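You operate a simulated robot arm through the tools that you are given. There is no shell and no other tool. Be economical: measure what you need, move in short steps, check, and stop when the job is done.

You are at the controls of a simulated robot arm. One attempt, no reset.

## Task
Mark core 92 for rework: drop the blue ring over it and press REWORK once.
Fine: then range knob to ROUGH and the gauge switch off.

Only the result counts: the job must be done as asked and must still hold three seconds after the hand-in. Knocking over, shifting, dropping, spilling or breaking anything else fails it.

## Robot
A 7-joint arm with a two-finger parallel gripper on a trunk, on a base that drives. Base frame: it is fixed to the floor where the robot stands at the start and does not move with it; the origin is under the middle of the robot, x ahead of it, y to its left, z up. Lengths are in mm, angles in rad, forces in N, time in s.
With the tool pointing down near the work surface it reaches from about 340 to 780 mm from the robot's upright axis, wherever it stands. Its first joint turns from -2.897 to 2.897 rad. Places, roughly: core [500, -1250, 750]; gauge switch [400, -600, 800]; green button [400, -1000, 800]; orange button [500, -1000, 800]; purple plug [500, -1250, 750]; range knob [700, -100, 800]. Payload 3.91 kg.
The TCP is the grasp point between the finger pads, 30 mm short of the fingertips. In the tool frame z runs along the fingers and y along their closing line. Largest opening 110 mm; finger width 20, thickness 10; the body of the gripper, 48 by 112 mm, starts 55 mm behind the TCP.
Orientation is that of the tool frame in the base frame, as [roll, pitch, yaw] about the fixed x, y, z axes, in that order (R = Rz(yaw) Ry(pitch) Rx(roll)). With the fingers straight down and closing along the base's y, the tool's x points along the base's -x, its y along +y and its z along -z.

## Interface
- The arm moves only by the tool apply_moves. Its argument "commands" is one flat list of numbers, 6 for each row, row after row: the shift along the tool's x, y, z in mm, then the turn, a rotation vector about the tool's x, y, z in rad. In form: [dx, dy, dz, ax, ay, az, dx, dy, dz, ax, ay, az, ...]. A call has 1 to 20 rows; each row shifts and turns the commanded pose from where the row before left it, along the tool's axes as they then stand. "fingers" is the finger opening in mm, from 0 to 110, set as the call begins (left out, the last holds). Rows are played at 5 a second. More than 50 mm and 0.15 rad between two rows, or a gripper value outside its range, and nothing of the call is played. Where a pose cannot be reached the arm comes as near as it can. A force on the tool above 40 N (or 10 N above the force at the start of the call, whichever is more), or a blocked arm, ends the call early, and 0.2 s more pass. Each finger travels about 153 mm/s and halts on what it meets, pressing with about 38 N; the grip force reading is that of the motor and also rises with nothing between the fingers. The clock runs only during rows and for 0.2 s after the last one: add rows that do not move to give the fingers time. It gives the time, the measured TCP pose, the force on the tool (base axes), the opening and the grip force at its end, in the units of the frame above (readings bear some noise), with the torque about the TCP (base axes, N m) and any sound that the robot's microphone picked up.
- Cameras (640 x 400 px; columns grow to the right, rows downward): "scene" is now at [-18.4, 103, 1593.7]; the picture's right is [-0.64, -0.77, 0.00], its down [-0.56, 0.47, -0.68] and it looks along [0.52, -0.44, -0.73] (base axes); focal length 263 px, centre (320, 200). "wrist" rides on the gripper at [77, 7, -114] in the tool frame; the picture's right is [-0.09, 1.00, 0.00], its down [-0.80, -0.07, -0.59] and it looks along [-0.59, -0.05, 0.80] (tool axes); focal length 270 px, centre (320, 200). There is no depth. A picture from a camera that has moved, and an enlarged one, comes with that camera's place and axes in the base frame and with its lens. The place of the scene camera against the robot may be out by one fixed shift of up to 12 mm in any direction.
- capture(camera): a new picture of that camera. No time passes.
- move_column(by): slides the trunk up (or, below 0, down) by that many mm; the arm and the scene camera ride with it, the base frame stays. It gives what a move gives, with no picture.
- steer(legs): drives the robot by 1 to 6 legs, each [ahead, turn to the left] in mm and rad, along the robot's own axes; the way and the turn of a leg run together, so that a leg with both is an arc; at most 1500 mm and 3.142 rad a leg. The arm and the cameras ride along, it lands a little off, and it stops where it bumps. It gives what a move gives.
- turn_head(pan, tilt): turns the head with the scene camera to pan (to the left, within 2.705 rad either way) and tilt (down, from -0.506 to 1.204), counted from straight ahead of the robot. It gives what a move gives.
- enlarge(camera, box): a new picture of the part [left, top, right, bottom] of that camera's present view, enlarged. No time passes.
- finish_job(): hands the job in; it is judged then, once.

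Work in short steps. Places have to be worked out from the pictures, the camera data and where the tool is seen: move nearer, look again, correct. Check each grasp and each placing, and mend what went wrong. You have 120 turns and 78 pictures in all, those below and enlarged ones among them. Open the gripper and draw the arm clear of the work before you hand the job in, unless the task says otherwise; then end with one line.

The tools are called after "Request:" as a command line: name --argument value ..., lists and objects as JSON in quotes. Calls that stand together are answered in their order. apply_moves: Moves the arm, as the interface text tells. Its arguments: {"type":"object","properties":{"commands":{"type":"array"},"fingers":{"type":"number"}},"required":["commands"]} The other tools are called the same way: move_column (by) slides the trunk up or down; steer (legs) drives the base; turn_head (pan, tilt) turns the head that bears the scene camera; capture (camera) takes a picture; enlarge (camera, box) takes an enlarged picture of a part of a camera's view; finish_job () hands the job in.

At the start:

```text
time: 0.0
tcp_pos: [329.9, -249.6, 1200.0]
tool_rot: [3.14, 0.001, 3.14]
contact_force: [0.1, 0.4, -0.5]
ft_torque: [-0.05, -0.01, 0.01]
gripper_width: 110.0
grasp_force: 0.1
trunk travel left (down, up): [-575.0, 35.0]
robot x, y, heading: [0.1, -4.7, 0.004]
head pan, tilt: [-0.7, 0.822]
```

scene: 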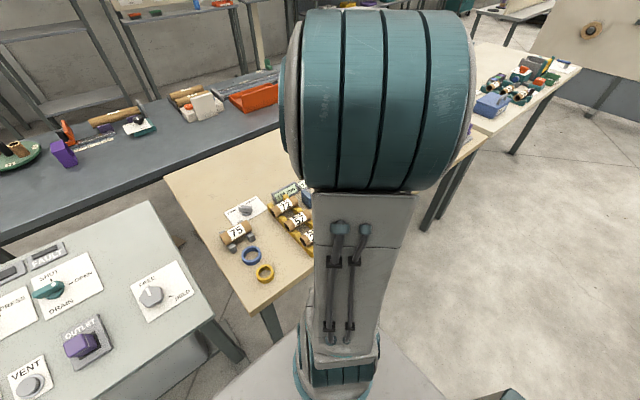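
wrist: 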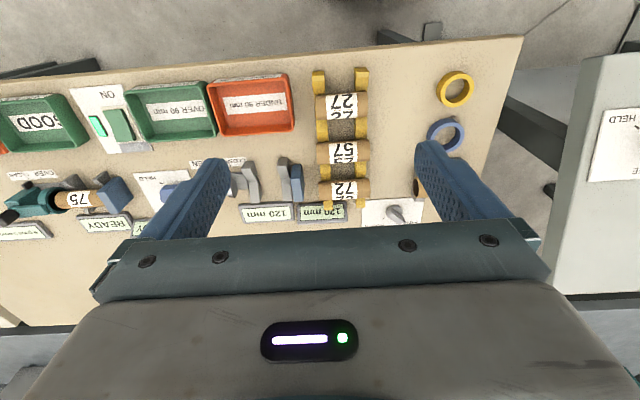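

The first view is partly blocked by the arm. I'll turn the head to look along the bench toward the core and the controls.

Request:
turn_head --pan -1.2 --tilt 0.8

Request:
capture --camera "scene"

Request:
enlarge --camera "wrist" --box '[0, 40, 520, 260]'

```text
time: 0.9
tcp_pos: [329.7, -249.8, 1198.8]
tool_rot: [-3.14, 0.0, -3.141]
contact_force: [0.7, 0.3, 0.7]
ft_torque: [0.02, 0.0, 0.02]
gripper_width: 110.2
grasp_force: 0.1
trunk travel left (down, up): [-575.0, 35.0]
robot x, y, heading: [1.8, -2.5, 0.003]
head pan, tilt: [-1.201, 0.799]
```

```text
75 pictures are left
camera scene: at [-50.1, 79.1, 1595.4], right [-0.93, -0.36, 0.0], down [-0.26, 0.67, -0.7], along [0.25, -0.65, -0.72], focal length 263 px, centre (320, 200)
```

scene: 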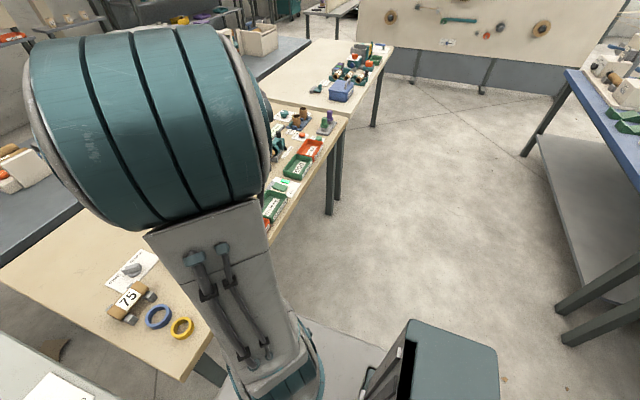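

```text
1.23 times, centred on (260, 150) of wrist
camera zoom: at [252.2, -243.7, 1312.9], right [0.09, 1.0, 0.0], down [0.8, -0.07, 0.59], along [0.59, -0.05, -0.8], focal length 333 px, centre (394, 262)
```

zoom: 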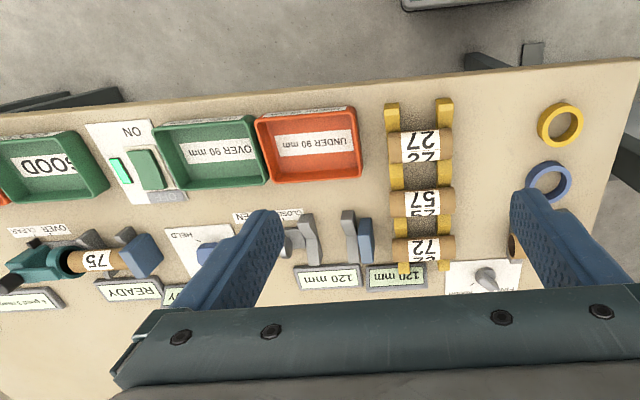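

Core 92 isn't in view among the near cores. I'll zoom on the far end of the bench and on the rings.

Request:
enlarge --camera "scene" --box '[250, 90, 350, 220]'

Request:
enlarge --camera "scene" --box '[90, 240, 220, 350]'

```text
3.08 times, centred on (300, 155) of scene
camera zoom: at [-50.1, 79.1, 1595.4], right [-0.93, -0.36, 0.0], down [-0.26, 0.67, -0.7], along [0.25, -0.65, -0.72], focal length 810 px, centre (382, 338)
```

zoom: 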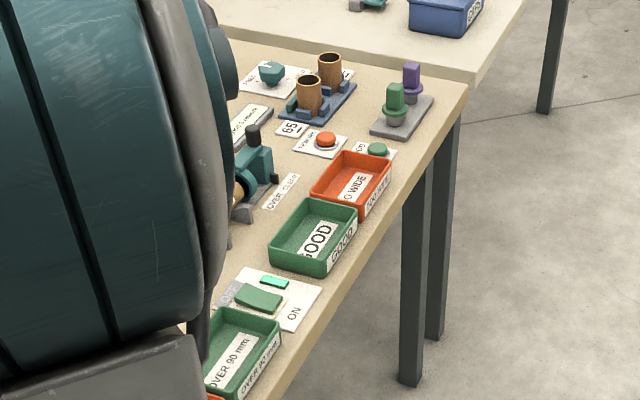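

```text
3.64 times, centred on (155, 295) of scene
camera zoom: at [-50.1, 79.1, 1595.4], right [-0.93, -0.36, 0.0], down [-0.26, 0.67, -0.7], along [0.25, -0.65, -0.72], focal length 957 px, centre (920, -146)
```

zoom: 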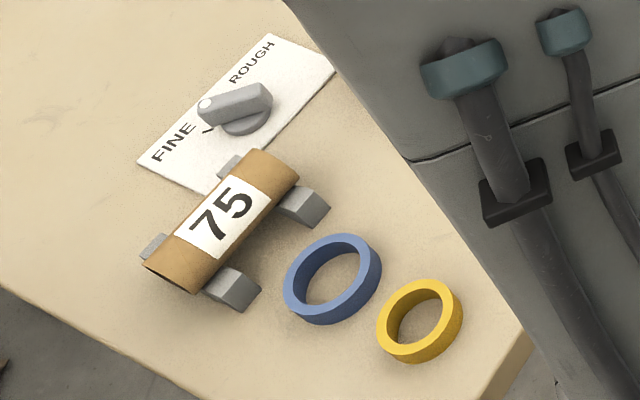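

The two standing tubes at the far end are the core candidates (labels lie beside them), and the blue ring is near (485, -15, ~800). I'll move above the ring and look with the wrist camera.

Request:
apply_moves --commands '[-26, 40, 0, 0, 0, 0, -26, 40, 0, 0, 0, 0, -26, 40, 0, 0, 0, 0, -26, 40, 0, 0, 0, 0, -26, 40, 0, 0, 0, 0, -26, 35, 0, 0, 0, 0, 0, 0, 45, 0, 0, 0, 0, 0, 45, 0, 0, 0, 0, 0, 45, 0, 0, 0, 0, 0, 45, 0, 0, 0, 0, 0, 0, 0, 0, 0, 0]'

Request:
capture --camera "wrist"

Request:
capture --camera "scene"

```text
refused: commands must hold 6 numbers for each row
```

```text
71 pictures are left
camera wrist: at [252.2, -243.7, 1312.9], right [0.09, 1.0, 0.0], down [0.8, -0.07, 0.59], along [0.59, -0.05, -0.8], focal length 270 px, centre (320, 200)
```

wrist: 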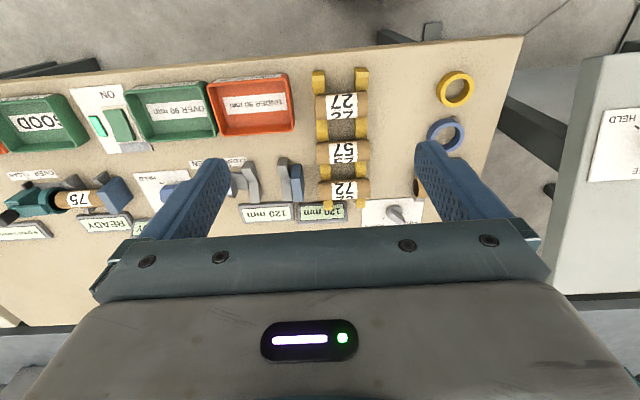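

```text
70 pictures are left
camera scene: at [-50.1, 79.1, 1595.4], right [-0.93, -0.36, 0.0], down [-0.26, 0.67, -0.7], along [0.25, -0.65, -0.72], focal length 263 px, centre (320, 200)
```

scene: 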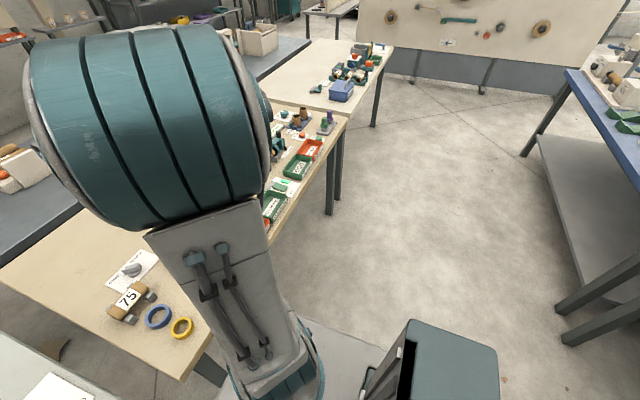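

The last row had a number too many; I'll resend the same path properly.

Request:
apply_moves --commands '[-26, 40, 0, 0, 0, 0, -26, 40, 0, 0, 0, 0, -26, 40, 0, 0, 0, 0, -26, 40, 0, 0, 0, 0, -26, 40, 0, 0, 0, 0, -26, 35, 0, 0, 0, 0, 0, 0, 45, 0, 0, 0, 0, 0, 45, 0, 0, 0, 0, 0, 45, 0, 0, 0, 0, 0, 45, 0, 0, 0, 0, 0, 0, 0, 0, 0]'

Request:
capture --camera "wrist"

```text
time: 3.3
tcp_pos: [486.4, -13.9, 1019.6]
tool_rot: [3.141, 0.0, -3.14]
contact_force: [-0.7, 0.1, -0.3]
ft_torque: [0.02, -0.03, 0.04]
gripper_width: 110.0
grasp_force: 0.0
trunk travel left (down, up): [-575.0, 35.0]
robot x, y, heading: [-2.4, -3.1, -0.0]
head pan, tilt: [-1.201, 0.799]
```

```text
69 pictures are left
camera wrist: at [409.4, -9.4, 1133.1], right [0.09, 1.0, 0.0], down [0.8, -0.07, 0.59], along [0.59, -0.05, -0.8], focal length 270 px, centre (320, 200)
```

wrist: 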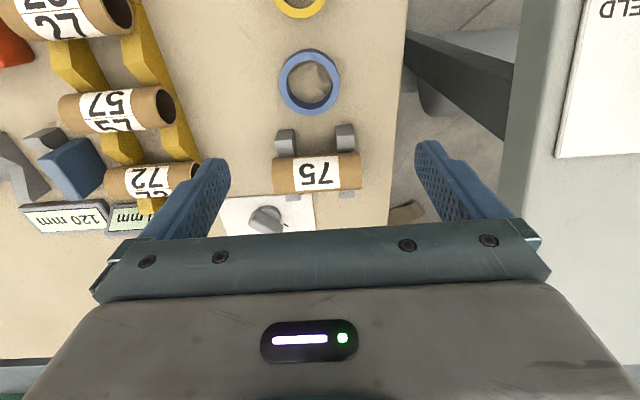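

Ring appears slightly to -y and nearer than the TCP. I'll lower 90 mm with a small correction and triangulate again.

Request:
apply_moves --commands '[3, -4, 30, 0, 0, 0, 3, -4, 30, 0, 0, 0, 2, -4, 30, 0, 0, 0, 0, 0, 0, 0, 0, 0]'

Request:
capture --camera "wrist"

```text
time: 4.3
tcp_pos: [478.4, -26.0, 929.9]
tool_rot: [3.142, 0.0, 3.14]
contact_force: [0.2, 0.4, -0.9]
ft_torque: [0.0, 0.01, 0.0]
gripper_width: 110.1
grasp_force: 0.0
trunk travel left (down, up): [-575.0, 35.0]
robot x, y, heading: [2.9, -2.8, -0.002]
head pan, tilt: [-1.201, 0.799]
```

```text
68 pictures are left
camera wrist: at [401.3, -20.4, 1044.1], right [0.09, 1.0, 0.0], down [0.8, -0.07, 0.59], along [0.59, -0.05, -0.8], focal length 270 px, centre (320, 200)
```

wrist: 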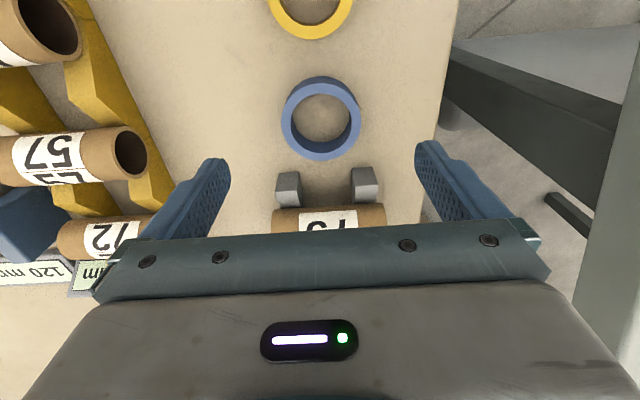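

Triangulation puts the ring at about (477, -26, 830), OD ~66 mm, directly below the TCP. I'll lower to TCP z≈862 and check the side view.

Request:
apply_moves --commands '[0, 0, 35, 0, 0, 0, 0, 0, 33, 0, 0, 0, 0, 0, 0, 0, 0, 0]'

Request:
capture --camera "wrist"

Request:
enlarge --camera "scene" --box '[80, 220, 240, 360]'

```text
time: 5.1
tcp_pos: [478.9, -27.0, 861.0]
tool_rot: [3.14, 0.0, -3.141]
contact_force: [-0.1, 0.2, 0.1]
ft_torque: [0.01, -0.01, -0.01]
gripper_width: 110.0
grasp_force: 0.1
trunk travel left (down, up): [-575.0, 35.0]
robot x, y, heading: [2.5, -4.0, -0.003]
head pan, tilt: [-1.201, 0.799]
```

```text
67 pictures are left
camera wrist: at [401.5, -20.4, 974.8], right [0.09, 1.0, 0.0], down [0.8, -0.07, 0.59], along [0.59, -0.05, -0.8], focal length 270 px, centre (320, 200)
```

wrist: 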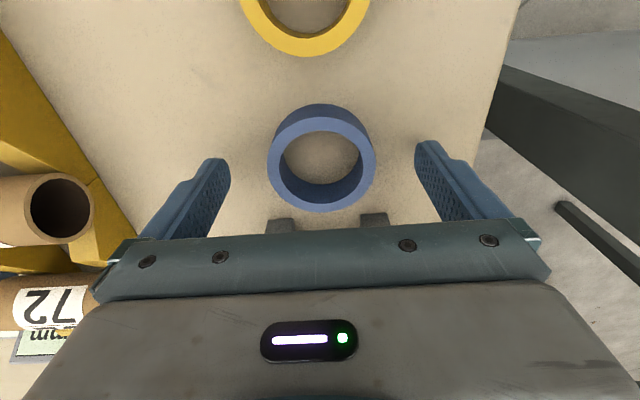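

```text
2.86 times, centred on (160, 290) of scene
camera zoom: at [-50.1, 79.1, 1595.5], right [-0.93, -0.36, 0.0], down [-0.26, 0.67, -0.7], along [0.25, -0.65, -0.72], focal length 752 px, centre (777, -57)
```

zoom: 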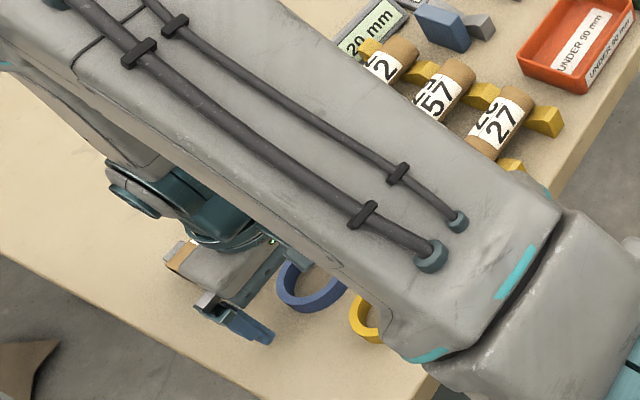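

Ring top is at about z 834, centre (475, -26). I'll shift 3 mm back in x, go down 10 mm in small steps and close on it.

Request:
apply_moves --commands '[3, 0, 4, 0, 0, 0, 0, 0, 3, 0, 0, 0, 0, 0, 3, 0, 0, 0, 0, 0, 0, 0, 0, 0]'

Request:
apply_moves --commands '[0, 0, 0, 0, 0, 0, 0, 0, 0, 0, 0, 0, 0, 0, 0, 0, 0, 0]' --fingers 55

Request:
capture --camera "wrist"

```text
time: 6.1
tcp_pos: [475.1, -26.7, 852.0]
tool_rot: [3.141, 0.001, 3.141]
contact_force: [0.2, 1.2, -0.3]
ft_torque: [-0.03, 0.02, 0.0]
gripper_width: 109.8
grasp_force: 0.1
trunk travel left (down, up): [-575.0, 35.0]
robot x, y, heading: [-4.7, -4.1, -0.001]
head pan, tilt: [-1.201, 0.799]
```

```text
time: 6.9
tcp_pos: [474.9, -25.9, 851.4]
tool_rot: [-3.141, 0.0, 3.141]
contact_force: [-0.5, 0.3, -0.2]
ft_torque: [0.01, -0.03, 0.0]
gripper_width: 64.3
grasp_force: 38.2
trunk travel left (down, up): [-575.0, 35.0]
robot x, y, heading: [1.9, -2.8, -0.001]
head pan, tilt: [-1.201, 0.799]
```

```text
65 pictures are left
camera wrist: at [397.9, -20.6, 964.8], right [0.09, 1.0, 0.0], down [0.8, -0.07, 0.59], along [0.59, -0.05, -0.8], focal length 270 px, centre (320, 200)
```

wrist: 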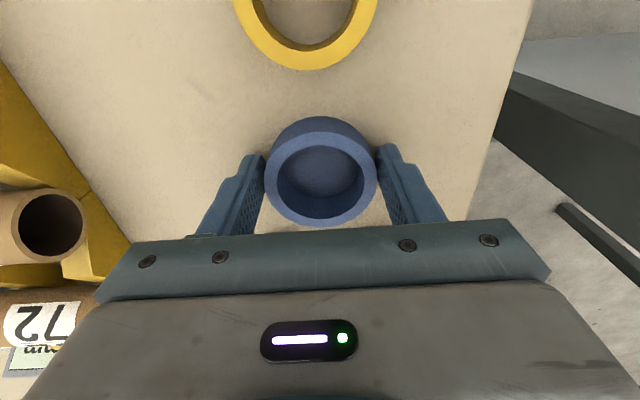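

Gripped at 64 mm. Lift and check that the ring is held.

Request:
apply_moves --commands '[0, 0, -10, 0, 0, 0, 0, 0, -40, 0, 0, 0, 0, 0, -40, 0, 0, 0, 0, 0, -50, 0, 0, 0, 0, 0, -50, 0, 0, 0, 0, 0, -50, 0, 0, 0, 0, 0, -50, 0, 0, 0]'

Request:
capture --camera "wrist"

```text
time: 8.5
tcp_pos: [473.6, -24.6, 1138.7]
tool_rot: [-3.141, -0.002, -3.14]
contact_force: [-0.2, 0.0, -1.2]
ft_torque: [-0.02, -0.04, 0.01]
gripper_width: 64.4
grasp_force: 37.9
trunk travel left (down, up): [-575.0, 35.0]
robot x, y, heading: [1.4, 0.4, 0.0]
head pan, tilt: [-1.201, 0.799]
```

```text
64 pictures are left
camera wrist: at [396.9, -19.3, 1254.2], right [0.09, 1.0, 0.0], down [0.8, -0.07, 0.59], along [0.59, -0.05, -0.8], focal length 270 px, centre (320, 200)
```

wrist: 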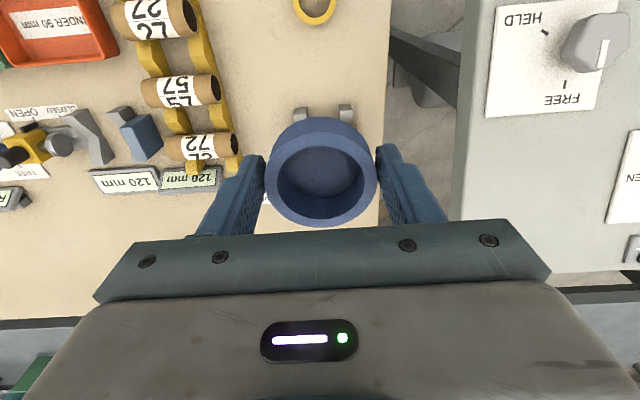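

The ring's interior now looks closed; enlarge to check.

Request:
enlarge --camera "wrist" --box '[240, 100, 400, 240]'

Request:
enlarge --camera "scene" --box '[80, 180, 280, 360]'

```text
2.86 times, centred on (320, 170) of wrist
camera zoom: at [396.9, -19.3, 1254.2], right [0.09, 1.0, 0.0], down [0.8, -0.07, 0.59], along [0.59, -0.05, -0.8], focal length 772 px, centre (320, 286)
```

zoom: 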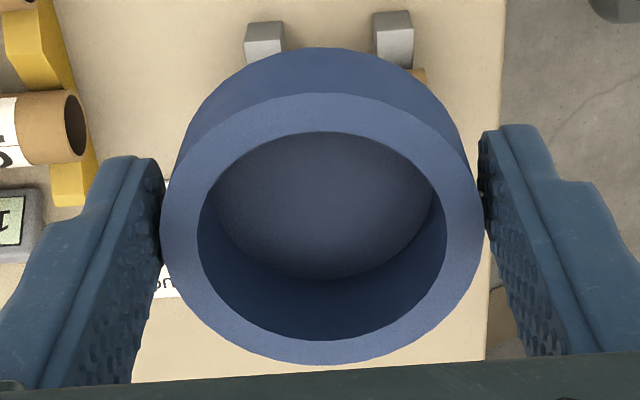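

```text
2.22 times, centred on (180, 270) of scene
camera zoom: at [-50.8, 79.1, 1595.4], right [-0.93, -0.36, 0.0], down [-0.26, 0.67, -0.7], along [0.25, -0.65, -0.72], focal length 585 px, centre (631, 44)
```

zoom: 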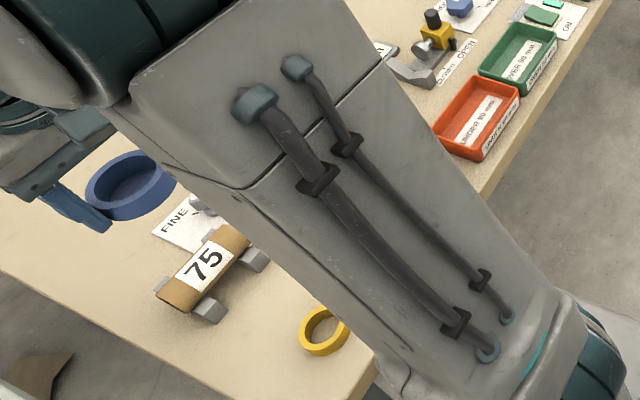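

The ring is held firmly; I'll inspect its opening later from another angle. Now drive to the far end: turn right, go 1050 mm, turn back left.

Request:
steer --legs '[[0, -1.571], [1050, 0], [0, 1.571]]'

Request:
turn_head --pan -0.5 --tilt 0.9

Request:
capture --camera "scene"

Request:
capture --camera "wrist"

```text
time: 21.5
tcp_pos: [488.7, -1061.5, 1139.9]
tool_rot: [-3.141, 0.002, -3.126]
contact_force: [0.8, 0.1, -1.5]
ft_torque: [-0.02, 0.01, 0.01]
gripper_width: 64.3
grasp_force: 38.3
trunk travel left (down, up): [-575.0, 35.0]
robot x, y, heading: [16.4, -1049.3, 0.017]
head pan, tilt: [-1.201, 0.799]
```

```text
time: 22.6
tcp_pos: [488.9, -1062.3, 1140.1]
tool_rot: [3.141, 0.0, -3.125]
contact_force: [1.1, -0.1, -0.2]
ft_torque: [0.0, 0.01, -0.01]
gripper_width: 64.5
grasp_force: 38.3
trunk travel left (down, up): [-575.0, 35.0]
robot x, y, heading: [13.9, -1047.3, 0.02]
head pan, tilt: [-0.499, 0.901]
```

```text
61 pictures are left
camera scene: at [-0.2, -926.4, 1587.5], right [-0.47, -0.88, 0.0], down [-0.69, 0.37, -0.62], along [0.55, -0.29, -0.78], focal length 263 px, centre (320, 200)
```

scene: 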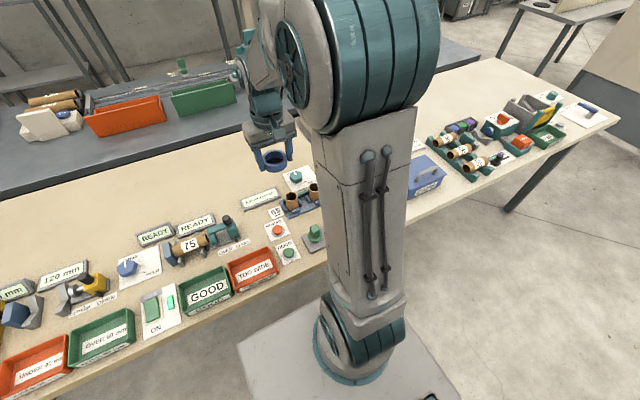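

```text
60 pictures are left
camera wrist: at [412.5, -1057.6, 1253.5], right [0.07, 1.0, 0.0], down [0.8, -0.06, 0.59], along [0.59, -0.04, -0.8], focal length 270 px, centre (320, 200)
```

wrist: 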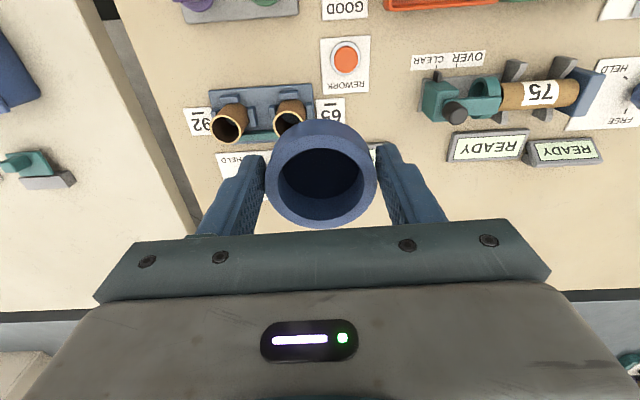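

Orange is REWORK. I'll zoom on the labels beside the standing cores and on the ring.

Request:
enlarge --camera "wrist" --box '[160, 0, 400, 180]'

Request:
enlarge --camera "scene" --box '[230, 130, 350, 280]'

```text
2.22 times, centred on (280, 90) of wrist
camera zoom: at [412.5, -1057.6, 1253.5], right [0.07, 1.0, 0.0], down [0.8, -0.06, 0.59], along [0.59, -0.04, -0.8], focal length 601 px, centre (409, 444)
```

zoom: 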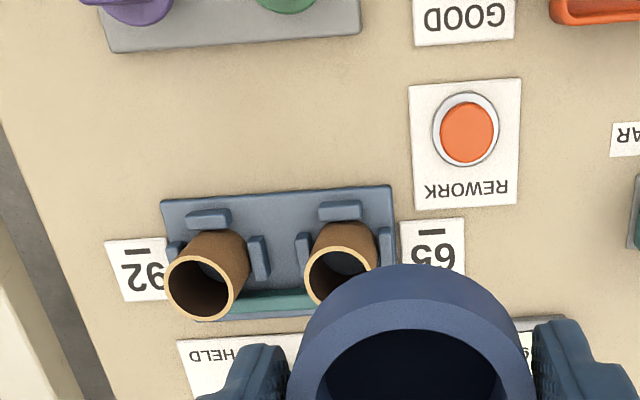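

```text
2.67 times, centred on (290, 205) of scene
camera zoom: at [-0.2, -926.4, 1587.5], right [-0.47, -0.88, 0.0], down [-0.69, 0.37, -0.62], along [0.55, -0.29, -0.78], focal length 702 px, centre (400, 187)
```

zoom: 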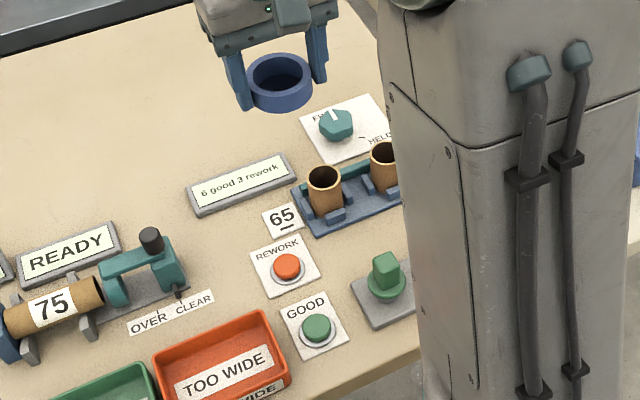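

Core 92 is the outer (-y) tube. The ring's interior still looks dark/closed, so I'll zoom hard on it from the scene camera before trying.

Request:
enlarge --camera "scene" --box '[255, 140, 305, 175]'

Request:
enlarge --camera "wrist" --box '[260, 110, 380, 230]'

```text
11.43 times, centred on (280, 158) of scene
camera zoom: at [-0.2, -926.4, 1587.5], right [-0.47, -0.88, 0.0], down [-0.69, 0.37, -0.62], along [0.55, -0.29, -0.78], focal length 3008 px, centre (777, 686)
```

zoom: 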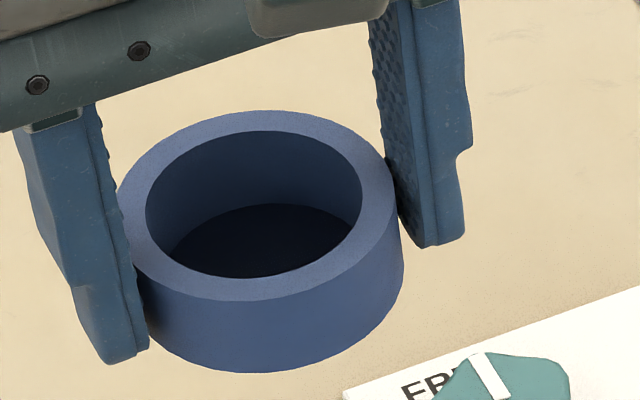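

```text
3.33 times, centred on (320, 170) of wrist
camera zoom: at [412.5, -1057.6, 1253.5], right [0.07, 1.0, 0.0], down [0.8, -0.06, 0.59], along [0.59, -0.04, -0.8], focal length 901 px, centre (320, 300)
```

zoom: 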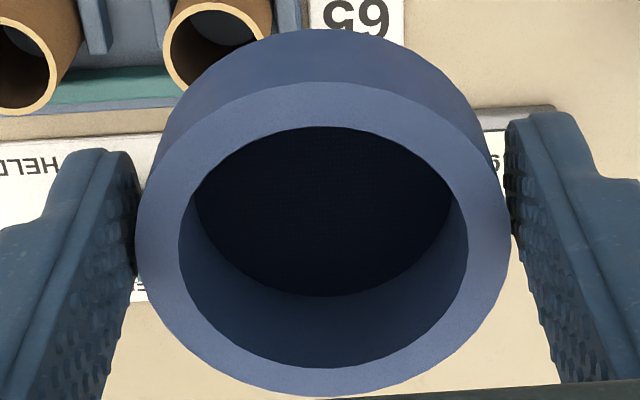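

The bottom of the ring looks like a dark disc, possibly just shading (the table was visible through it when it lay there). I'll go on with geometry and force feedback: move to about (540, -1130, 1040) to triangulate core 92's rim.

Request:
apply_moves --commands '[-25, -35, 0, 0, 0, 0, -25, -34, 0, 0, 0, 0, 0, 0, 50, 0, 0, 0, 0, 0, 50, 0, 0, 0, 0, 0, 0, 0, 0, 0]'

Request:
capture --camera "wrist"

```text
time: 23.8
tcp_pos: [540.7, -1130.8, 1040.3]
tool_rot: [3.141, 0.0, -3.124]
contact_force: [-0.7, 0.7, -1.2]
ft_torque: [0.02, -0.03, -0.02]
gripper_width: 64.3
grasp_force: 38.1
trunk travel left (down, up): [-575.0, 35.0]
robot x, y, heading: [11.2, -1042.2, 0.018]
head pan, tilt: [-0.499, 0.901]
```

```text
55 pictures are left
camera wrist: at [463.6, -1126.4, 1153.0], right [0.07, 1.0, 0.0], down [0.8, -0.06, 0.59], along [0.59, -0.04, -0.8], focal length 270 px, centre (320, 200)
```

wrist: 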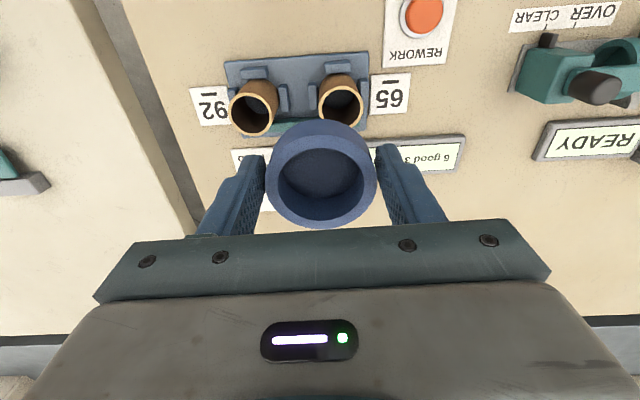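

Rim of core 92 is about 60 mm to the -y side and ~126 mm below the TCP (z≈914). Get a closer, better-conditioned view.

Request:
apply_moves --commands '[-15, 0, 25, 0, 0, 0, 0, 0, 25, 0, 0, 0, 0, 0, 0, 0, 0, 0]'

Request:
enlarge --camera "wrist" --box '[180, 60, 400, 200]'

```text
time: 24.6
tcp_pos: [556.9, -1129.3, 989.4]
tool_rot: [3.141, 0.001, -3.126]
contact_force: [-0.2, -0.5, -0.2]
ft_torque: [-0.04, 0.0, 0.02]
gripper_width: 64.5
grasp_force: 38.2
trunk travel left (down, up): [-575.0, 35.0]
robot x, y, heading: [12.7, -1046.5, 0.016]
head pan, tilt: [-0.499, 0.901]
```

```text
2.86 times, centred on (290, 130) of wrist
camera zoom: at [479.6, -1125.2, 1102.3], right [0.07, 1.0, 0.0], down [0.8, -0.06, 0.59], along [0.59, -0.04, -0.8], focal length 772 px, centre (406, 400)
```

zoom: 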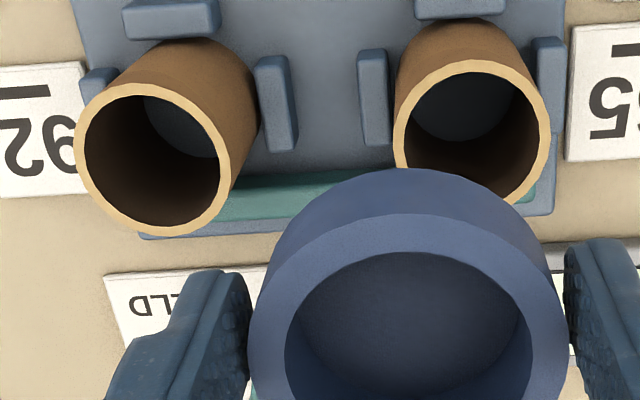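

Core ≈35–38 mm, ring bore ≈49 mm, cores ~71 mm apart: closing along x is safer against neighbour 65. I'll rise 30 mm and turn the gripper 90° so the camera is on the -y side.

Request:
apply_moves --commands '[0, 0, -30, 0, 0, 0, 0, 0, 0, 0, 0, -0.1428, 0, 0, 0, 0, 0, -0.1428, 0, 0, 0, 0, 0, -0.1428, 0, 0, 0, 0, 0, -0.1428, 0, 0, 0, 0, 0, -0.1428, 0, 0, 0, 0, 0, -0.1428, 0, 0, 0, 0, 0, -0.1428, 0, 0, 0, 0, 0, -0.1428, 0, 0, 0, 0, 0, -0.1428, 0, 0, 0, 0, 0, -0.1428, 0, 0, 0, 0, 0, -0.1428, 0, 0, 0, 0, 0, 0, 0, 0, 0, 0, 0, 0]'

Request:
capture --camera "wrist"

```text
time: 27.6
tcp_pos: [556.0, -1130.6, 1018.6]
tool_rot: [3.141, 0.001, -1.557]
contact_force: [0.6, -0.7, 0.2]
ft_torque: [-0.01, -0.03, -0.01]
gripper_width: 64.2
grasp_force: 37.7
trunk travel left (down, up): [-575.0, 35.0]
robot x, y, heading: [14.0, -1046.7, 0.015]
head pan, tilt: [-0.499, 0.901]
```

```text
53 pictures are left
camera wrist: at [550.1, -1208.4, 1133.0], right [-1.0, 0.07, 0.0], down [0.06, 0.8, 0.59], along [0.04, 0.59, -0.8], focal length 270 px, centre (320, 200)
```

wrist: 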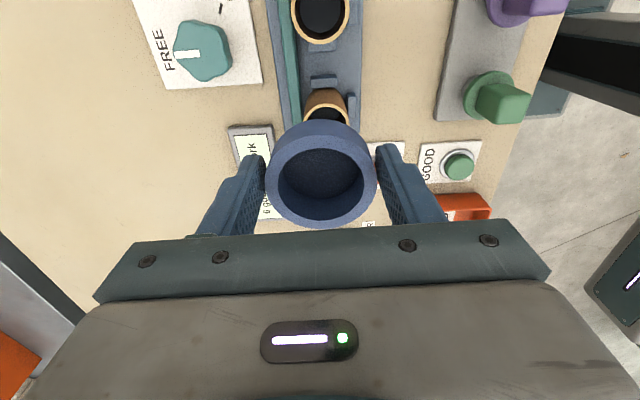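

The rotation worked and core 92 is now aligned ahead in the image. Move 35 mm toward it and measure.

Request:
apply_moves --commands '[35, 0, 0, 0, 0, 0, 0, 0, 0, 0, 0, 0]'

Request:
enlarge --camera "wrist" --box '[220, 0, 420, 125]'

```text
time: 28.2
tcp_pos: [556.1, -1164.6, 1019.6]
tool_rot: [3.141, -0.001, -1.555]
contact_force: [-0.2, 0.1, -0.3]
ft_torque: [0.0, 0.02, -0.01]
gripper_width: 64.3
grasp_force: 38.1
trunk travel left (down, up): [-575.0, 35.0]
robot x, y, heading: [15.1, -1044.9, 0.016]
head pan, tilt: [-0.499, 0.901]
```

```text
3.20 times, centred on (320, 62) of wrist
camera zoom: at [550.1, -1242.5, 1132.4], right [-1.0, 0.07, 0.0], down [0.06, 0.8, 0.59], along [0.04, 0.59, -0.8], focal length 865 px, centre (320, 640)
```

zoom: 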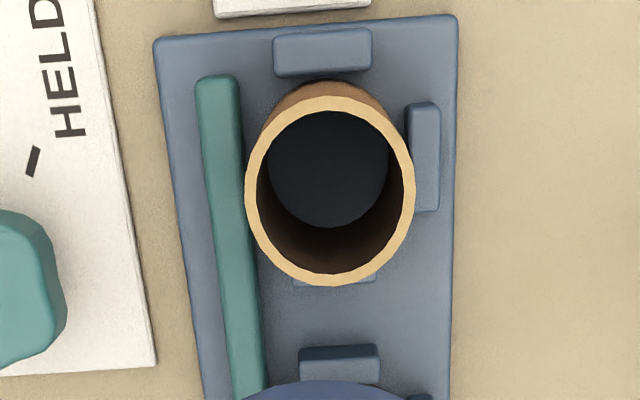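

Solved: ring centre is at tool (-9, 0), core 92 rim at tool (38, 6), rim z≈889, diameter ≈43.5 (bore ≈49). I'll shift 6 mm in y, lower 60 mm and remeasure before going over it.

Request:
apply_moves --commands '[0, 6, 30, 0, 0, 0, 0, 0, 30, 0, 0, 0, 0, 0, 0, 0, 0, 0]'

Request:
enlarge --camera "wrist" --box '[220, 35, 420, 160]'

```text
time: 29.0
tcp_pos: [548.1, -1164.8, 958.9]
tool_rot: [-3.141, -0.001, -1.557]
contact_force: [0.0, 0.7, -1.0]
ft_torque: [0.01, 0.0, 0.04]
gripper_width: 64.3
grasp_force: 37.5
trunk travel left (down, up): [-575.0, 35.0]
robot x, y, heading: [12.0, -1044.2, 0.017]
head pan, tilt: [-0.499, 0.901]
```

```text
3.20 times, centred on (320, 98) of wrist
camera zoom: at [543.2, -1242.5, 1073.3], right [-1.0, 0.07, 0.0], down [0.06, 0.8, 0.59], along [0.04, 0.59, -0.8], focal length 865 px, centre (320, 528)
```

zoom: 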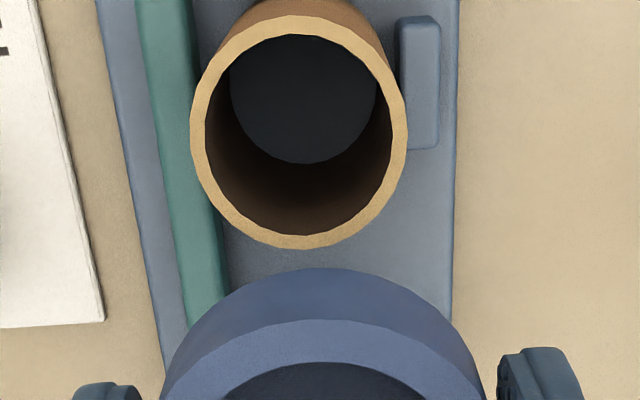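

Remeasured consistently: rim at tool (37.8, -0.6), z≈890, diameter 43.3. Shift so the ring is centred over it and lower to just above the rim.

Request:
apply_moves --commands '[24, -0.7, 0, 0, 0, 0, 22.9, 0, 0, 0, 0, 0, 0, 0, 12, 0, 0, 0, 0, 0, 12, 0, 0, 0, 0, 0, 0, 0, 0, 0]'

Request:
capture --camera "wrist"

Request:
enlarge --camera "scene" --box '[240, 150, 340, 250]'

```text
time: 30.2
tcp_pos: [551.5, -1212.3, 935.5]
tool_rot: [-3.14, -0.001, -1.555]
contact_force: [-0.9, -0.6, -1.0]
ft_torque: [0.03, -0.06, -0.01]
gripper_width: 64.2
grasp_force: 38.2
trunk travel left (down, up): [-575.0, 35.0]
robot x, y, heading: [14.5, -1049.2, 0.017]
head pan, tilt: [-0.499, 0.901]
```

```text
50 pictures are left
camera wrist: at [545.2, -1290.5, 1049.0], right [-1.0, 0.07, 0.0], down [0.06, 0.8, 0.59], along [0.04, 0.59, -0.8], focal length 270 px, centre (320, 200)
```

wrist: 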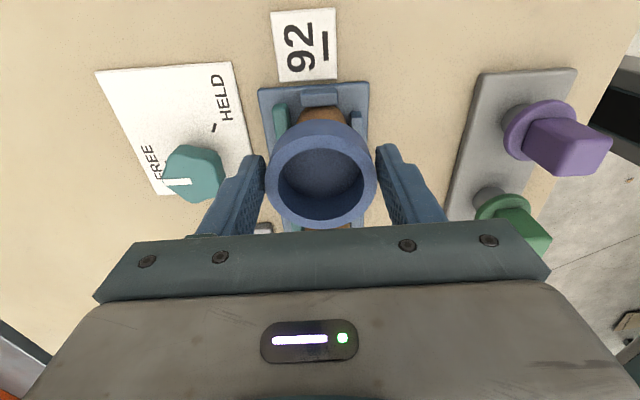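

```text
4.00 times, centred on (290, 200) of scene
camera zoom: at [-0.1, -926.5, 1587.5], right [-0.47, -0.89, 0.0], down [-0.69, 0.36, -0.62], along [0.55, -0.29, -0.78], focal length 1053 px, centre (440, 200)
```

zoom: 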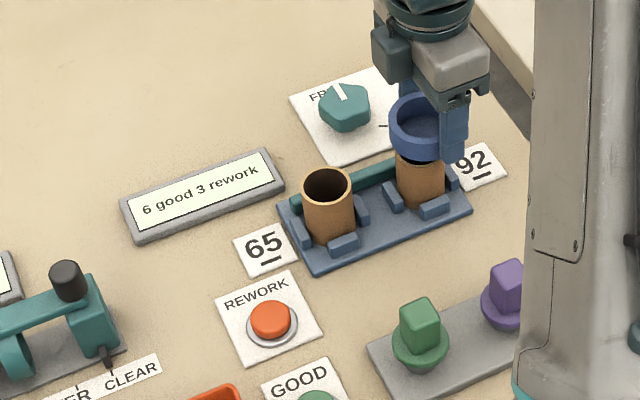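

The ring looks centred above core 92. Descend in small steps, watching force.

Request:
apply_moves --commands '[0, 0, 3, 0, 0, 0, 0, 0, 3, 0, 0, 0, 0, 0, 3, 0, 0, 0, 0, 0, 2, 0, 0, 0]'

Request:
enlarge --camera "wrist" --box '[240, 80, 400, 240]'

```text
time: 31.2
tcp_pos: [550.7, -1211.6, 924.8]
tool_rot: [3.14, 0.001, -1.555]
contact_force: [-0.3, 0.2, -2.0]
ft_torque: [-0.03, 0.0, -0.01]
gripper_width: 64.2
grasp_force: 38.2
trunk travel left (down, up): [-575.0, 35.0]
robot x, y, heading: [14.2, -1043.1, 0.019]
head pan, tilt: [-0.499, 0.901]
```

```text
2.50 times, centred on (320, 160) of wrist
camera zoom: at [545.6, -1290.8, 1038.1], right [-1.0, 0.07, 0.0], down [0.06, 0.8, 0.59], along [0.04, 0.59, -0.8], focal length 676 px, centre (320, 300)
```

zoom: 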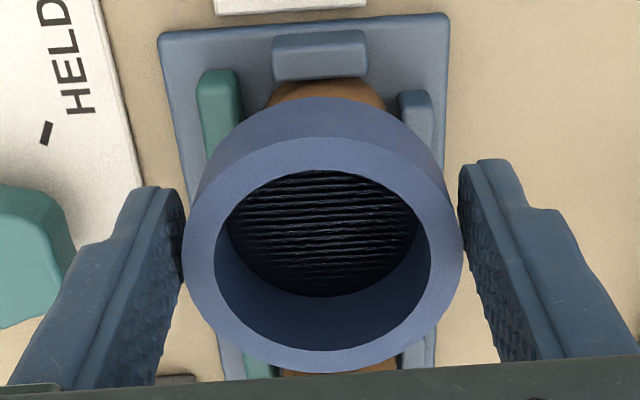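

No contact yet (force ~2 N). Continue down in 3 mm steps.

Request:
apply_moves --commands '[0, 0, 3, 0, 0, 0, 0, 0, 3, 0, 0, 0, 0, 0, 2, 0, 0, 0]'

Request:
enlarge --camera "wrist" --box '[240, 80, 400, 240]'

```text
time: 32.0
tcp_pos: [552.0, -1210.7, 918.8]
tool_rot: [-3.137, -0.003, -1.555]
contact_force: [-2.0, 1.3, 23.5]
ft_torque: [0.6, 0.37, 0.03]
gripper_width: 64.4
grasp_force: 38.3
trunk travel left (down, up): [-575.0, 35.0]
robot x, y, heading: [13.4, -1047.9, 0.016]
head pan, tilt: [-0.499, 0.901]
```

```text
2.50 times, centred on (320, 160) of wrist
camera zoom: at [545.3, -1289.3, 1033.0], right [-1.0, 0.07, -0.01], down [0.06, 0.8, 0.59], along [0.05, 0.59, -0.8], focal length 676 px, centre (320, 300)
```

zoom: 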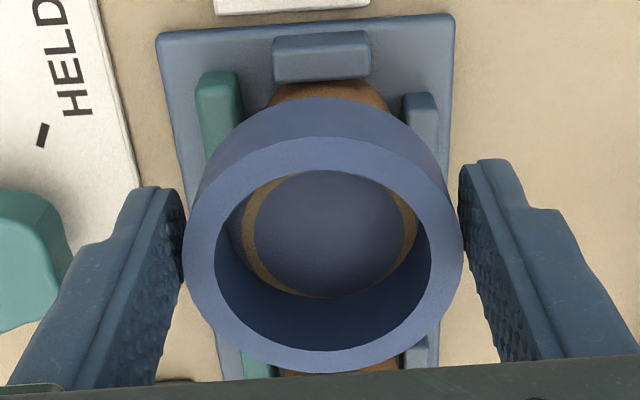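

Contact at 23 N. The view shows the core's rim inside the bore, so I'll check from the scene camera how far the ring has gone over.

Request:
enlarge --camera "scene" --box '[290, 165, 335, 215]'

Request:
enlarge --camera "wrist" --box '[280, 110, 360, 180]'

```text
8.00 times, centred on (312, 190) of scene
camera zoom: at [-2.5, -925.8, 1588.0], right [-0.47, -0.89, 0.0], down [-0.69, 0.36, -0.62], along [0.55, -0.29, -0.78], focal length 2106 px, centre (380, 280)
```

zoom: 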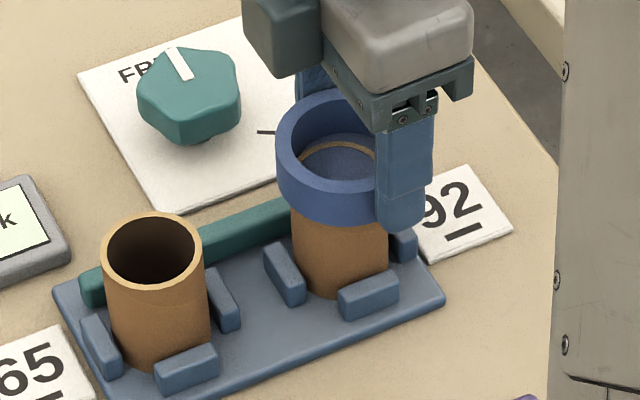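

```text
5.71 times, centred on (320, 145) of wrist
camera zoom: at [545.3, -1289.3, 1033.0], right [-1.0, 0.07, -0.01], down [0.06, 0.8, 0.59], along [0.05, 0.59, -0.8], focal length 1544 px, centre (320, 514)
```

zoom: 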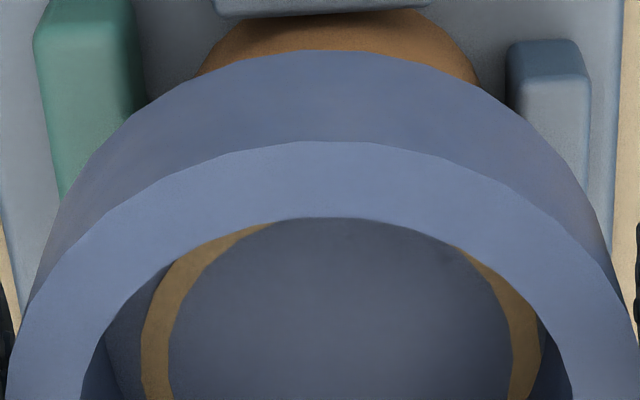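

The ring bottom sits at rim level and the torque says contact is on the (-x, +y) side, matching an offset of about 3 mm tool -x and 1.6 mm tool +y. Lift slightly, correct, and try again gently.

Request:
apply_moves --commands '[0, 0, -6, 0, 0, 0, -3, 1.6, 0, 0, 0, 0, 0, 0, 3, 0, 0, 0, 0, 0, 2, 0, 0, 0, 0, 0, 2, 0, 0, 0]'

Request:
enlarge --camera "wrist" --box '[240, 80, 400, 240]'

```text
time: 33.2
tcp_pos: [550.2, -1208.4, 914.9]
tool_rot: [-3.142, 0.0, -1.557]
contact_force: [0.5, -0.4, -0.7]
ft_torque: [0.0, 0.02, 0.05]
gripper_width: 64.4
grasp_force: 38.3
trunk travel left (down, up): [-575.0, 35.0]
robot x, y, heading: [13.5, -1043.5, 0.017]
head pan, tilt: [-0.499, 0.901]
```

```text
2.50 times, centred on (320, 160) of wrist
camera zoom: at [544.3, -1287.1, 1028.6], right [-1.0, 0.07, 0.0], down [0.06, 0.8, 0.59], along [0.04, 0.59, -0.8], focal length 676 px, centre (320, 300)
```

zoom: 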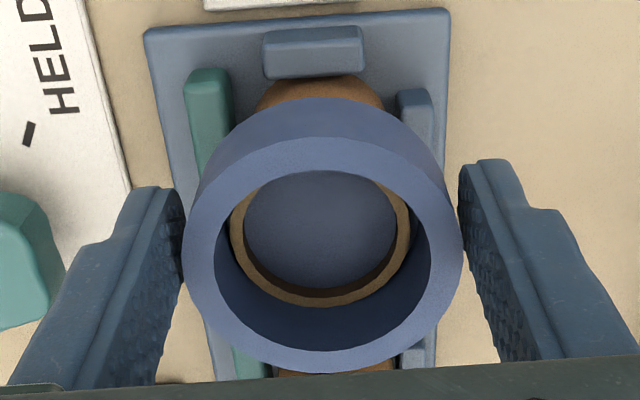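

The correction worked: no force and the rim now stands above the visual disc inside the bore. Lower a further 16 mm.

Request:
apply_moves --commands '[0, 0, 4, 0, 0, 0, 0, 0, 4, 0, 0, 0, 0, 0, 4, 0, 0, 0, 0, 0, 4, 0, 0, 0, 0, 0, 4, 0, 0, 0]'

Request:
enlarge --camera "wrist" --box '[220, 60, 420, 240]'

Request:
enlarge --camera "scene" --box '[270, 165, 335, 225]'

```text
time: 34.4
tcp_pos: [551.9, -1209.3, 894.4]
tool_rot: [3.141, 0.001, -1.555]
contact_force: [0.0, -0.1, -1.1]
ft_torque: [-0.01, -0.02, 0.0]
gripper_width: 64.5
grasp_force: 37.4
trunk travel left (down, up): [-575.0, 35.0]
robot x, y, heading: [13.3, -1048.6, 0.016]
head pan, tilt: [-0.499, 0.901]
```

```text
2.22 times, centred on (320, 150) of wrist
camera zoom: at [545.4, -1287.5, 1009.1], right [-1.0, 0.07, 0.0], down [0.06, 0.8, 0.59], along [0.04, 0.59, -0.8], focal length 601 px, centre (320, 311)
```

zoom: 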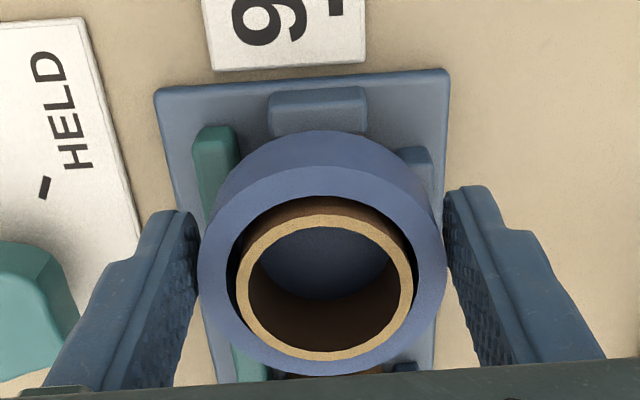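

```text
6.67 times, centred on (302, 195) of scene
camera zoom: at [0.0, -926.5, 1587.5], right [-0.47, -0.89, 0.0], down [-0.69, 0.36, -0.62], along [0.55, -0.29, -0.78], focal length 1755 px, centre (437, 233)
```

zoom: 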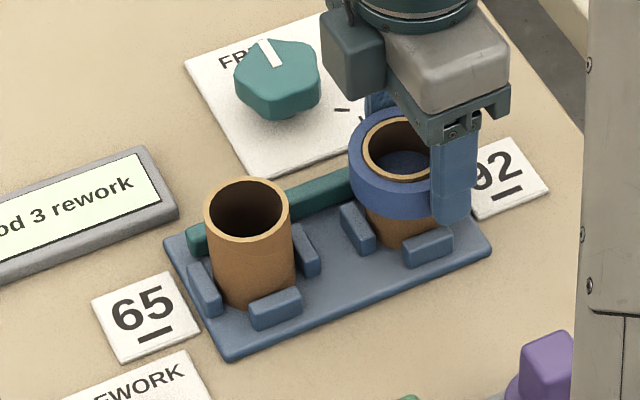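

The ring surrounds the core. Release it by opening to 82 mm.

Request:
apply_moves --commands '[0, 0, 4, 0, 0, 0, 0, 0, 0, 0, 0, 0]'

Request:
apply_moves --commands '[0, 0, 0, 0, 0, 0, 0, 0, 0, 0, 0, 0, 0, 0, 0, 0, 0, 0]' --fingers 84

Request:
enlarge --camera "wrist" --box '[220, 60, 420, 240]'

```text
time: 35.0
tcp_pos: [551.2, -1207.5, 891.8]
tool_rot: [-3.141, 0.0, -1.556]
contact_force: [0.0, 0.4, -1.3]
ft_torque: [0.02, 0.0, -0.01]
gripper_width: 64.2
grasp_force: 38.0
trunk travel left (down, up): [-575.0, 35.0]
robot x, y, heading: [13.4, -1045.3, 0.02]
head pan, tilt: [-0.499, 0.901]
```

```text
time: 35.8
tcp_pos: [550.8, -1207.8, 891.3]
tool_rot: [-3.141, 0.0, -1.554]
contact_force: [-0.1, -0.2, 0.2]
ft_torque: [-0.04, -0.01, 0.02]
gripper_width: 83.8
grasp_force: 0.0
trunk travel left (down, up): [-575.0, 35.0]
robot x, y, heading: [14.1, -1045.8, 0.019]
head pan, tilt: [-0.499, 0.901]
```

```text
2.22 times, centred on (320, 150) of wrist
camera zoom: at [544.7, -1287.3, 1005.0], right [-1.0, 0.07, 0.0], down [0.06, 0.8, 0.59], along [0.04, 0.59, -0.8], focal length 601 px, centre (320, 311)
```

zoom: 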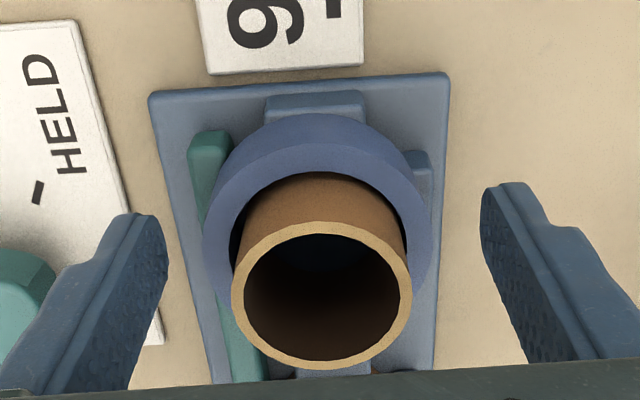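

The ring has dropped onto the rack around core 92. Raise clear, close the fingers, and move above the REWORK button near (479, -1025).

Request:
apply_moves --commands '[0, 0, -40, 0, 0, 0, 0, 0, -50, 0, 0, 0, 0, 0, -40, 0, 0, 0]'

Request:
apply_moves --commands '[-46, 17, 0, 0, 0, 0, -46, 17, 0, 0, 0, 0, -46, 17, 0, 0, 0, 0, -46, 18, 0, 0, 0, 0, 0, 0, 45, 0, 0, 0, 0, 0, 35, 0, 0, 0, 0, 0, 0, 0, 0, 0]' --fingers 0

Request:
capture --camera "wrist"

Request:
enlarge --camera "scene" --box '[240, 160, 340, 270]'

```text
time: 36.6
tcp_pos: [547.7, -1207.1, 1024.9]
tool_rot: [3.141, 0.002, -1.555]
contact_force: [0.0, -0.7, 0.0]
ft_torque: [-0.02, -0.01, 0.02]
gripper_width: 84.1
grasp_force: 0.1
trunk travel left (down, up): [-575.0, 35.0]
robot x, y, heading: [15.7, -1044.2, 0.016]
head pan, tilt: [-0.499, 0.901]
```

```text
time: 38.2
tcp_pos: [476.5, -1027.9, 941.1]
tool_rot: [-3.141, 0.0, -1.557]
contact_force: [-0.2, 0.5, 0.8]
ft_torque: [0.03, -0.03, 0.04]
gripper_width: 0.1
grasp_force: 37.7
trunk travel left (down, up): [-575.0, 35.0]
robot x, y, heading: [15.7, -1044.1, 0.015]
head pan, tilt: [-0.499, 0.901]
```

```text
40 pictures are left
camera wrist: at [471.0, -1105.5, 1054.1], right [-1.0, 0.07, 0.0], down [0.06, 0.8, 0.59], along [0.04, 0.59, -0.8], focal length 270 px, centre (320, 200)
```

wrist: 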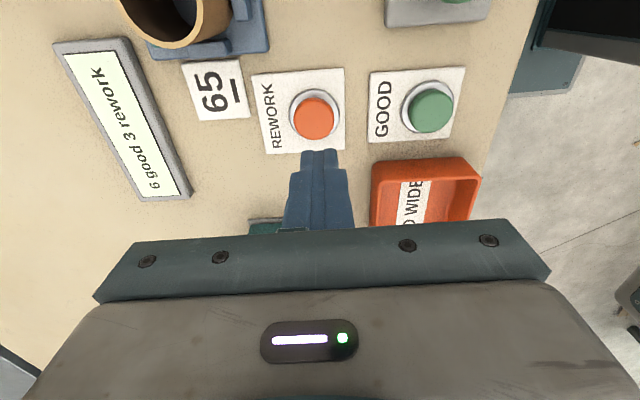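

```text
3.64 times, centred on (290, 215) of scene
camera zoom: at [-0.4, -926.3, 1587.5], right [-0.47, -0.89, 0.0], down [-0.69, 0.36, -0.62], along [0.55, -0.29, -0.78], focal length 957 px, centre (429, 146)
```

zoom: 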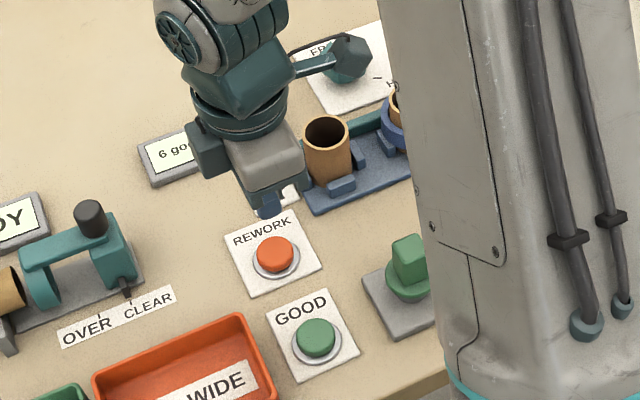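

Button is about (3, -4.5) in tool axes below. Align and lower to just above it.

Request:
apply_moves --commands '[3, -4.5, 25, 0, 0, 0, 0, 0, 25, 0, 0, 0, 0, 0, 0, 0, 0, 0]'

Request:
capture --camera "wrist"

```text
time: 39.0
tcp_pos: [482.2, -1030.8, 890.2]
tool_rot: [3.141, 0.0, -1.554]
contact_force: [-0.2, -0.1, 0.4]
ft_torque: [0.0, 0.03, 0.01]
gripper_width: 0.0
grasp_force: 38.2
trunk travel left (down, up): [-575.0, 35.0]
robot x, y, heading: [15.7, -1042.9, 0.012]
head pan, tilt: [-0.499, 0.901]
```

```text
38 pictures are left
camera wrist: at [476.8, -1108.6, 1004.4], right [-1.0, 0.07, 0.0], down [0.06, 0.8, 0.59], along [0.04, 0.59, -0.8], focal length 270 px, centre (320, 200)
```

wrist: 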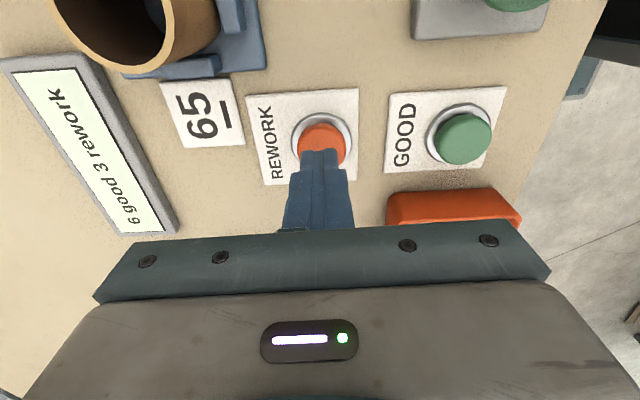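

Aligned. Press down in small steps.

Request:
apply_moves --commands '[0, 0, 4, 0, 0, 0, 0, 0, 4, 0, 0, 0, 0, 0, 3, 0, 0, 0, 0, 0, 3, 0, 0, 0, 0, 0, 2, 0, 0, 0]'

```text
time: 40.2
tcp_pos: [483.0, -1030.1, 876.5]
tool_rot: [3.141, 0.0, -1.555]
contact_force: [0.4, -0.2, -0.4]
ft_torque: [0.03, 0.02, -0.06]
gripper_width: 0.1
grasp_force: 37.8
trunk travel left (down, up): [-575.0, 35.0]
robot x, y, heading: [15.5, -1048.0, 0.013]
head pan, tilt: [-0.499, 0.901]
```

No contact yet; continue.

Request:
apply_moves --commands '[0, 0, 3, 0, 0, 0, 0, 0, 3, 0, 0, 0, 0, 0, 2, 0, 0, 0]'

```text
time: 41.0
tcp_pos: [481.8, -1029.4, 868.6]
tool_rot: [-3.141, 0.002, -1.556]
contact_force: [1.0, 0.8, 2.0]
ft_torque: [0.02, -0.03, 0.01]
gripper_width: 0.1
grasp_force: 37.7
trunk travel left (down, up): [-575.0, 35.0]
robot x, y, heading: [16.3, -1047.7, 0.013]
head pan, tilt: [-0.499, 0.901]
heard: click
```

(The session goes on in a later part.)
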